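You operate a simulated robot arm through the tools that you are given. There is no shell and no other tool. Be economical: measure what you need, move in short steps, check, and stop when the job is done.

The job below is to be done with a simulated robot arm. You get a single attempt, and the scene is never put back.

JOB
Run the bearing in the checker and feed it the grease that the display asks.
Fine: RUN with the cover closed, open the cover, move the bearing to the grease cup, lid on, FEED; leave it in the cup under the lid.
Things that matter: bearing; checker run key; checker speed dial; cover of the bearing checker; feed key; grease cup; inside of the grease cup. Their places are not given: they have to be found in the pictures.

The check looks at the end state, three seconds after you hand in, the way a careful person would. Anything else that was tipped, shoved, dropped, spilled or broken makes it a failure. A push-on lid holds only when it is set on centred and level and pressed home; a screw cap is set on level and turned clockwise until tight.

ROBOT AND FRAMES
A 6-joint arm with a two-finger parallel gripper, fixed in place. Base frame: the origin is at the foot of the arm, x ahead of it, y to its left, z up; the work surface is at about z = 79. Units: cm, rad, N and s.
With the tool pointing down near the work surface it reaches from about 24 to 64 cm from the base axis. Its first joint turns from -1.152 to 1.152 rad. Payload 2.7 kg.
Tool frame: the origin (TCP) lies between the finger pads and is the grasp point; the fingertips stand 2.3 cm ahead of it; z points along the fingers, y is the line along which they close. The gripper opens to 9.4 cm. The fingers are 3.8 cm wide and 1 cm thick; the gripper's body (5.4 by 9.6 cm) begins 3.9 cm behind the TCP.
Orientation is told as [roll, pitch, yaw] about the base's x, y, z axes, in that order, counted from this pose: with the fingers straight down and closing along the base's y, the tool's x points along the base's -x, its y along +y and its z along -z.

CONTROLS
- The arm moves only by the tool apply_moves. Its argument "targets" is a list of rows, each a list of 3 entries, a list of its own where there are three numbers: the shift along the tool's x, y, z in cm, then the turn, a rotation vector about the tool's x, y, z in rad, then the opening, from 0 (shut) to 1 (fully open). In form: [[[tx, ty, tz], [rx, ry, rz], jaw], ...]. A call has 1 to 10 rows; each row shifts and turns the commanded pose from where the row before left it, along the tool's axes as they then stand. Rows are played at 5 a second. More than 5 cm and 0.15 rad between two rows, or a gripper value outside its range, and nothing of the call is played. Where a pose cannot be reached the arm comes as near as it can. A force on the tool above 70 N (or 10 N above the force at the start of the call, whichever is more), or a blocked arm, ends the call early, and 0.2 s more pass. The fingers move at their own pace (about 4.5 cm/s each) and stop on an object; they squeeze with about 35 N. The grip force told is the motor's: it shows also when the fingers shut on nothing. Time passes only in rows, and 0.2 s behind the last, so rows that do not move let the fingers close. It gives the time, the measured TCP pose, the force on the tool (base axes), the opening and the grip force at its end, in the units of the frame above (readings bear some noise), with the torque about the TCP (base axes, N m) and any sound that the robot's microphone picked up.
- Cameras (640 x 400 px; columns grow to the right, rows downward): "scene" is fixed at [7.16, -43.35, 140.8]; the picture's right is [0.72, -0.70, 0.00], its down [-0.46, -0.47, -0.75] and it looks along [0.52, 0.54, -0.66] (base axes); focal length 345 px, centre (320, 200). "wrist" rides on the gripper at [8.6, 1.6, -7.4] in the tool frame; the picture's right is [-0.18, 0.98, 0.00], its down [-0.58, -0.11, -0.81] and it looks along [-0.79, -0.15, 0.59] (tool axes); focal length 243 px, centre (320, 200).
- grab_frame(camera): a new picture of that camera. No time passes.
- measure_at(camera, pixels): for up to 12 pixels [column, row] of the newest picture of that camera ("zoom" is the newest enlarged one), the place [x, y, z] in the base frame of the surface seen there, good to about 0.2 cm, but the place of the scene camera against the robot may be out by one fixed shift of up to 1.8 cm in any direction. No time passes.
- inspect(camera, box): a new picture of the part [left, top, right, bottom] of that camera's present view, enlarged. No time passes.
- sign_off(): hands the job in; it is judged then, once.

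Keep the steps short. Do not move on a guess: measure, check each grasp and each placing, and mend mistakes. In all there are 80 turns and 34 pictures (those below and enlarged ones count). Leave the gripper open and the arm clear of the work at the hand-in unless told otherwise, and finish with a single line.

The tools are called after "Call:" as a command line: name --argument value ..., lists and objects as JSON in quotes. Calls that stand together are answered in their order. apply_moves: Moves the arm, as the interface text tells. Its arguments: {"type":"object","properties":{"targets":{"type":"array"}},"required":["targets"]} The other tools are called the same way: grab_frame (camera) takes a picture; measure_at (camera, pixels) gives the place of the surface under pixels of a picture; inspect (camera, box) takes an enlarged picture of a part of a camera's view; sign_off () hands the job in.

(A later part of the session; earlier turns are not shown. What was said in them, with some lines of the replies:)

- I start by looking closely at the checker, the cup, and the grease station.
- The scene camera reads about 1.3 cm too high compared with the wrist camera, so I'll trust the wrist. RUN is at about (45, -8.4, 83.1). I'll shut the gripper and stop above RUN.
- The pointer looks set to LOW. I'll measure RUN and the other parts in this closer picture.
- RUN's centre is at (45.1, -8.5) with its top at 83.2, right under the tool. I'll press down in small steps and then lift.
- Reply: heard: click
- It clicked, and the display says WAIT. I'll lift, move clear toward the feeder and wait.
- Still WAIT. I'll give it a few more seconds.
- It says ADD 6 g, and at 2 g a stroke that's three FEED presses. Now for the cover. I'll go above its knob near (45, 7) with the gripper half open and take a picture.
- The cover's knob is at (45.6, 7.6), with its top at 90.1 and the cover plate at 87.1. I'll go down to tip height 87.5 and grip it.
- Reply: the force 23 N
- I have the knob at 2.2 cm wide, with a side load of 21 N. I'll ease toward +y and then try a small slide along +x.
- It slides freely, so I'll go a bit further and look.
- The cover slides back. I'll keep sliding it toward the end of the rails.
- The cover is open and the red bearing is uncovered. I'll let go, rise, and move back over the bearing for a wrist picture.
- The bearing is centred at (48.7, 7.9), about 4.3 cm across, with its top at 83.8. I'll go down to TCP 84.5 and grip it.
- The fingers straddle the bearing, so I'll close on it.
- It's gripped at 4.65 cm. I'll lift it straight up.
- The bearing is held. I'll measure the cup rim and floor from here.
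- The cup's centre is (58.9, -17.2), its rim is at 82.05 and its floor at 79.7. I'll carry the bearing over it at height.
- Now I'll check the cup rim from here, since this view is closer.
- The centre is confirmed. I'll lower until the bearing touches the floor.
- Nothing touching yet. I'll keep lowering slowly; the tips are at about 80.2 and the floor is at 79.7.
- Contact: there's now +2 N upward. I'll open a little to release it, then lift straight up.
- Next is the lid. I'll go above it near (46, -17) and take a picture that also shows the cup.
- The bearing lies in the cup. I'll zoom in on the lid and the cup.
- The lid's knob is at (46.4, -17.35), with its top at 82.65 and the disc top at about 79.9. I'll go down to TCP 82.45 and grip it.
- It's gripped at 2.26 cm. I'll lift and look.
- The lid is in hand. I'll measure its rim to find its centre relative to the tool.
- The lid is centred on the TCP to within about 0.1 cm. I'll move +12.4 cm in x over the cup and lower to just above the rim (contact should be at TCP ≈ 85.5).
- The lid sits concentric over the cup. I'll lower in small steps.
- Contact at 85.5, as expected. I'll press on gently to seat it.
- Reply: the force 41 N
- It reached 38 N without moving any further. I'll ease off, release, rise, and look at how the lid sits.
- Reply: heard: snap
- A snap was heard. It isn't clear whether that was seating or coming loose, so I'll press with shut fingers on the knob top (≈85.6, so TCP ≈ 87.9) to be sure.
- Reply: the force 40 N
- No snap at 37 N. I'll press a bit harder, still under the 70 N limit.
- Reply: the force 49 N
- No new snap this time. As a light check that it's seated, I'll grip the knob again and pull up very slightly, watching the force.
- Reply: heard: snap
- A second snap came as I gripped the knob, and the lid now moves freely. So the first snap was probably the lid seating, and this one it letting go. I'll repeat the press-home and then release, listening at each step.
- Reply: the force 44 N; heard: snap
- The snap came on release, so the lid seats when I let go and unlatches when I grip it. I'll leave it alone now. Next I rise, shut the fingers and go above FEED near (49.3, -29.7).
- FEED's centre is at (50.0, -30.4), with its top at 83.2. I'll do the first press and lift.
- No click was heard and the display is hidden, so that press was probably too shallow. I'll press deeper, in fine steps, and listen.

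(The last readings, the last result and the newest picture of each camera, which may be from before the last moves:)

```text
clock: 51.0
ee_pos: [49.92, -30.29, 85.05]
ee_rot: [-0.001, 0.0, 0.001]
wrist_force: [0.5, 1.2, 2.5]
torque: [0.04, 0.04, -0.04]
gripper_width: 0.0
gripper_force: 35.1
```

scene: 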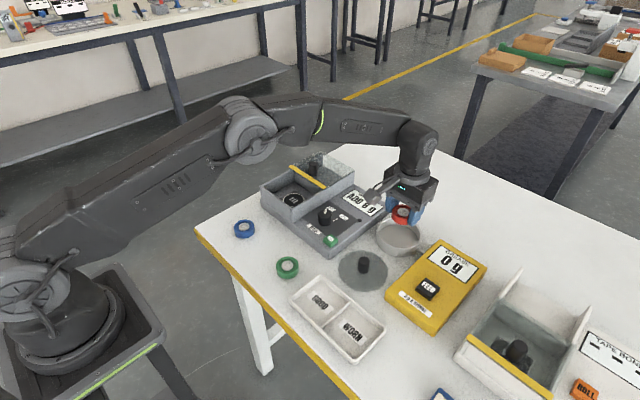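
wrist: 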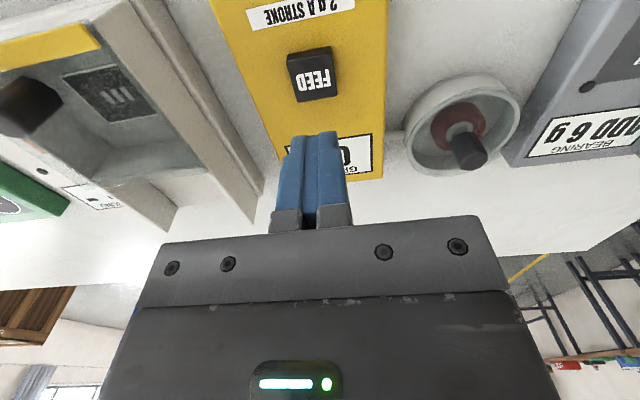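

Call:
apply_moves --targets '[[[0, 0, 0.1], [0, 0, 0], 0], [[0, 0, 0], [0, 0, 0], 0]]'

```text
clock: 51.6
ee_pos: [49.89, -30.2, 85.12]
ee_rot: [-0.001, 0.0, 0.0]
wrist_force: [-0.5, 1.2, 4.0]
torque: [0.03, 0.01, -0.01]
gripper_width: 0.0
gripper_force: 35.1
heard: click
```

Click. I'll lift well clear and read the display.

Call:
apply_moves --targets '[[[0, 0, -2], [0, 0, 0], 0], [[0, 0, -4], [0, 0, 0], 0], [[4, 0, -2], [0, 0, 0], 0], [[4, 0, 0], [0, 0, 0], 0], [[0, 0, 0], [0, 0, 0], 0]]'

Call:
grab_frame --camera "wrist"

```text
clock: 52.8
ee_pos: [41.9, -30.31, 92.88]
ee_rot: [0.002, 0.002, -0.002]
wrist_force: [0.4, -0.3, 0.1]
torque: [-0.04, 0.02, -0.05]
gripper_width: 0.0
gripper_force: 35.2
```

```text
4 pictures are left
```

wrist: 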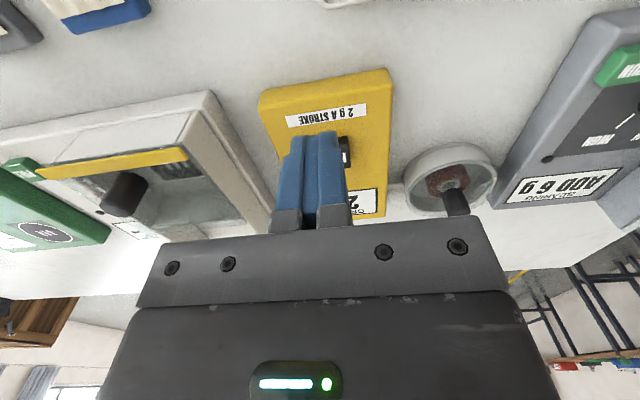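

The display shows 2 g. I'll return for the second press, to exactly the same commanded depth.

Call:
apply_moves --targets '[[[-4, 0, 0], [0, 0, 0], 0], [[-4, 0, 2], [0, 0, 0], 0], [[0, 0, 4], [0, 0, 0], 0], [[0, 0, 1.5], [0, 0, 0], 0], [[0, 0, 0.4], [0, 0, 0], 0], [[0, 0, 0.1], [0, 0, 0], 0], [[0, 0, 0], [0, 0, 0], 0]]'

```text
clock: 54.4
ee_pos: [50.07, -30.13, 85.03]
ee_rot: [-0.001, -0.001, -0.003]
wrist_force: [1.9, 0.2, 3.7]
torque: [0.02, -0.01, 0.0]
gripper_width: 0.02
gripper_force: 35.6
heard: click
```

Second click. I'll lift, wait, and then press a third time.

Call:
apply_moves --targets '[[[0, 0, -1], [0, 0, 0], 0], [[0, 0, -1.5], [0, 0, 0], 0], [[0, 0, 0], [0, 0, 0], 0], [[0, 0, 0], [0, 0, 0], 0], [[0, 0, 0], [0, 0, 0], 0]]'

Call:
apply_moves --targets '[[[0, 0, 1.5], [0, 0, 0], 0], [[0, 0, 0.5], [0, 0, 0], 0], [[0, 0, 0.4], [0, 0, 0], 0], [[0, 0, 0.1], [0, 0, 0], 0], [[0, 0, 0], [0, 0, 0], 0]]'

```text
clock: 55.6
ee_pos: [49.94, -30.23, 87.44]
ee_rot: [0.0, 0.0, 0.001]
wrist_force: [-0.2, 0.6, -0.5]
torque: [0.03, -0.01, 0.01]
gripper_width: 0.0
gripper_force: 34.8
```

```text
clock: 56.8
ee_pos: [49.93, -30.25, 85.08]
ee_rot: [0.0, -0.002, 0.0]
wrist_force: [-0.1, 0.1, 1.9]
torque: [-0.02, 0.04, -0.01]
gripper_width: 0.0
gripper_force: 34.9
heard: click
```

Third click. I'll lift clear, back away with the gripper open, and check the scene.

Call:
apply_moves --targets '[[[0, 0, -3], [0, 0, 0], 0], [[0, 0, -4.5], [0, 0, 0], 0], [[0, 0, -4.5], [0, 0, 0], 0.3], [[4, 2, -2], [0, 0, 0], 0.6], [[4, 2, -1], [0, 0, 0], 1], [[4, 2, 0], [0, 0, 0], 1], [[3, 3, 0], [0, 0, 0], 1], [[0, 0, 0], [0, 0, 0], 1]]'

Call:
grab_frame --camera "scene"

Call:
inspect --camera "wrist" --box '[200, 50, 460, 212]'

```text
clock: 58.6
ee_pos: [34.96, -21.1, 99.91]
ee_rot: [0.0, 0.001, 0.001]
wrist_force: [0.2, 0.5, 0.4]
torque: [-0.01, -0.02, 0.03]
gripper_width: 9.4
gripper_force: 0.1
```

```text
3 pictures are left
```

scene: 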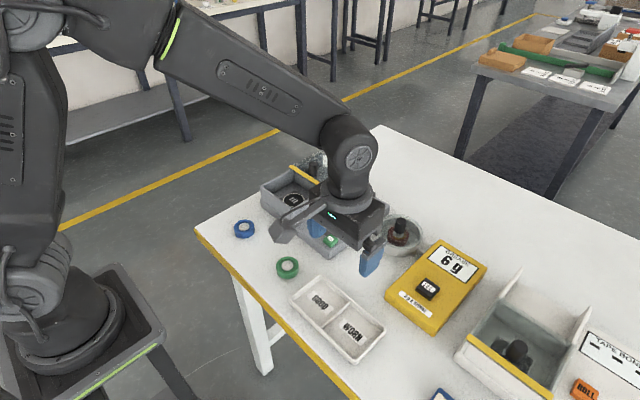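

```text
2.46 times, centred on (330, 131) of wrist
```

zoom: 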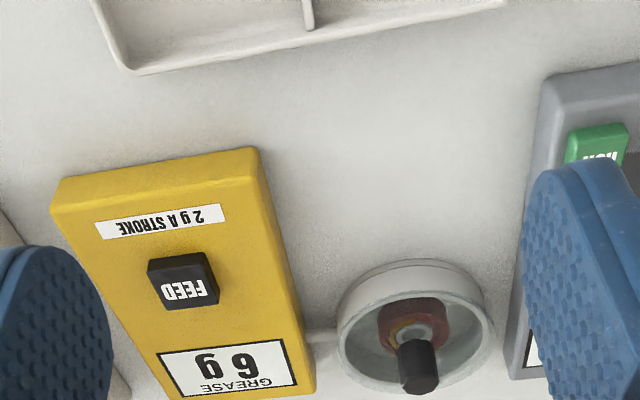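

The display reads 6 g, the grease shows on the bearing, the lid is on, and the arm is clear with the gripper open. I'm handing in.

Call:
sign_off

```text
The job is handed in.
```

The checker asked for 6 g; the bearing got 6 g in three FEED strokes and is in the grease cup under the lid, which snapped on when I released it.
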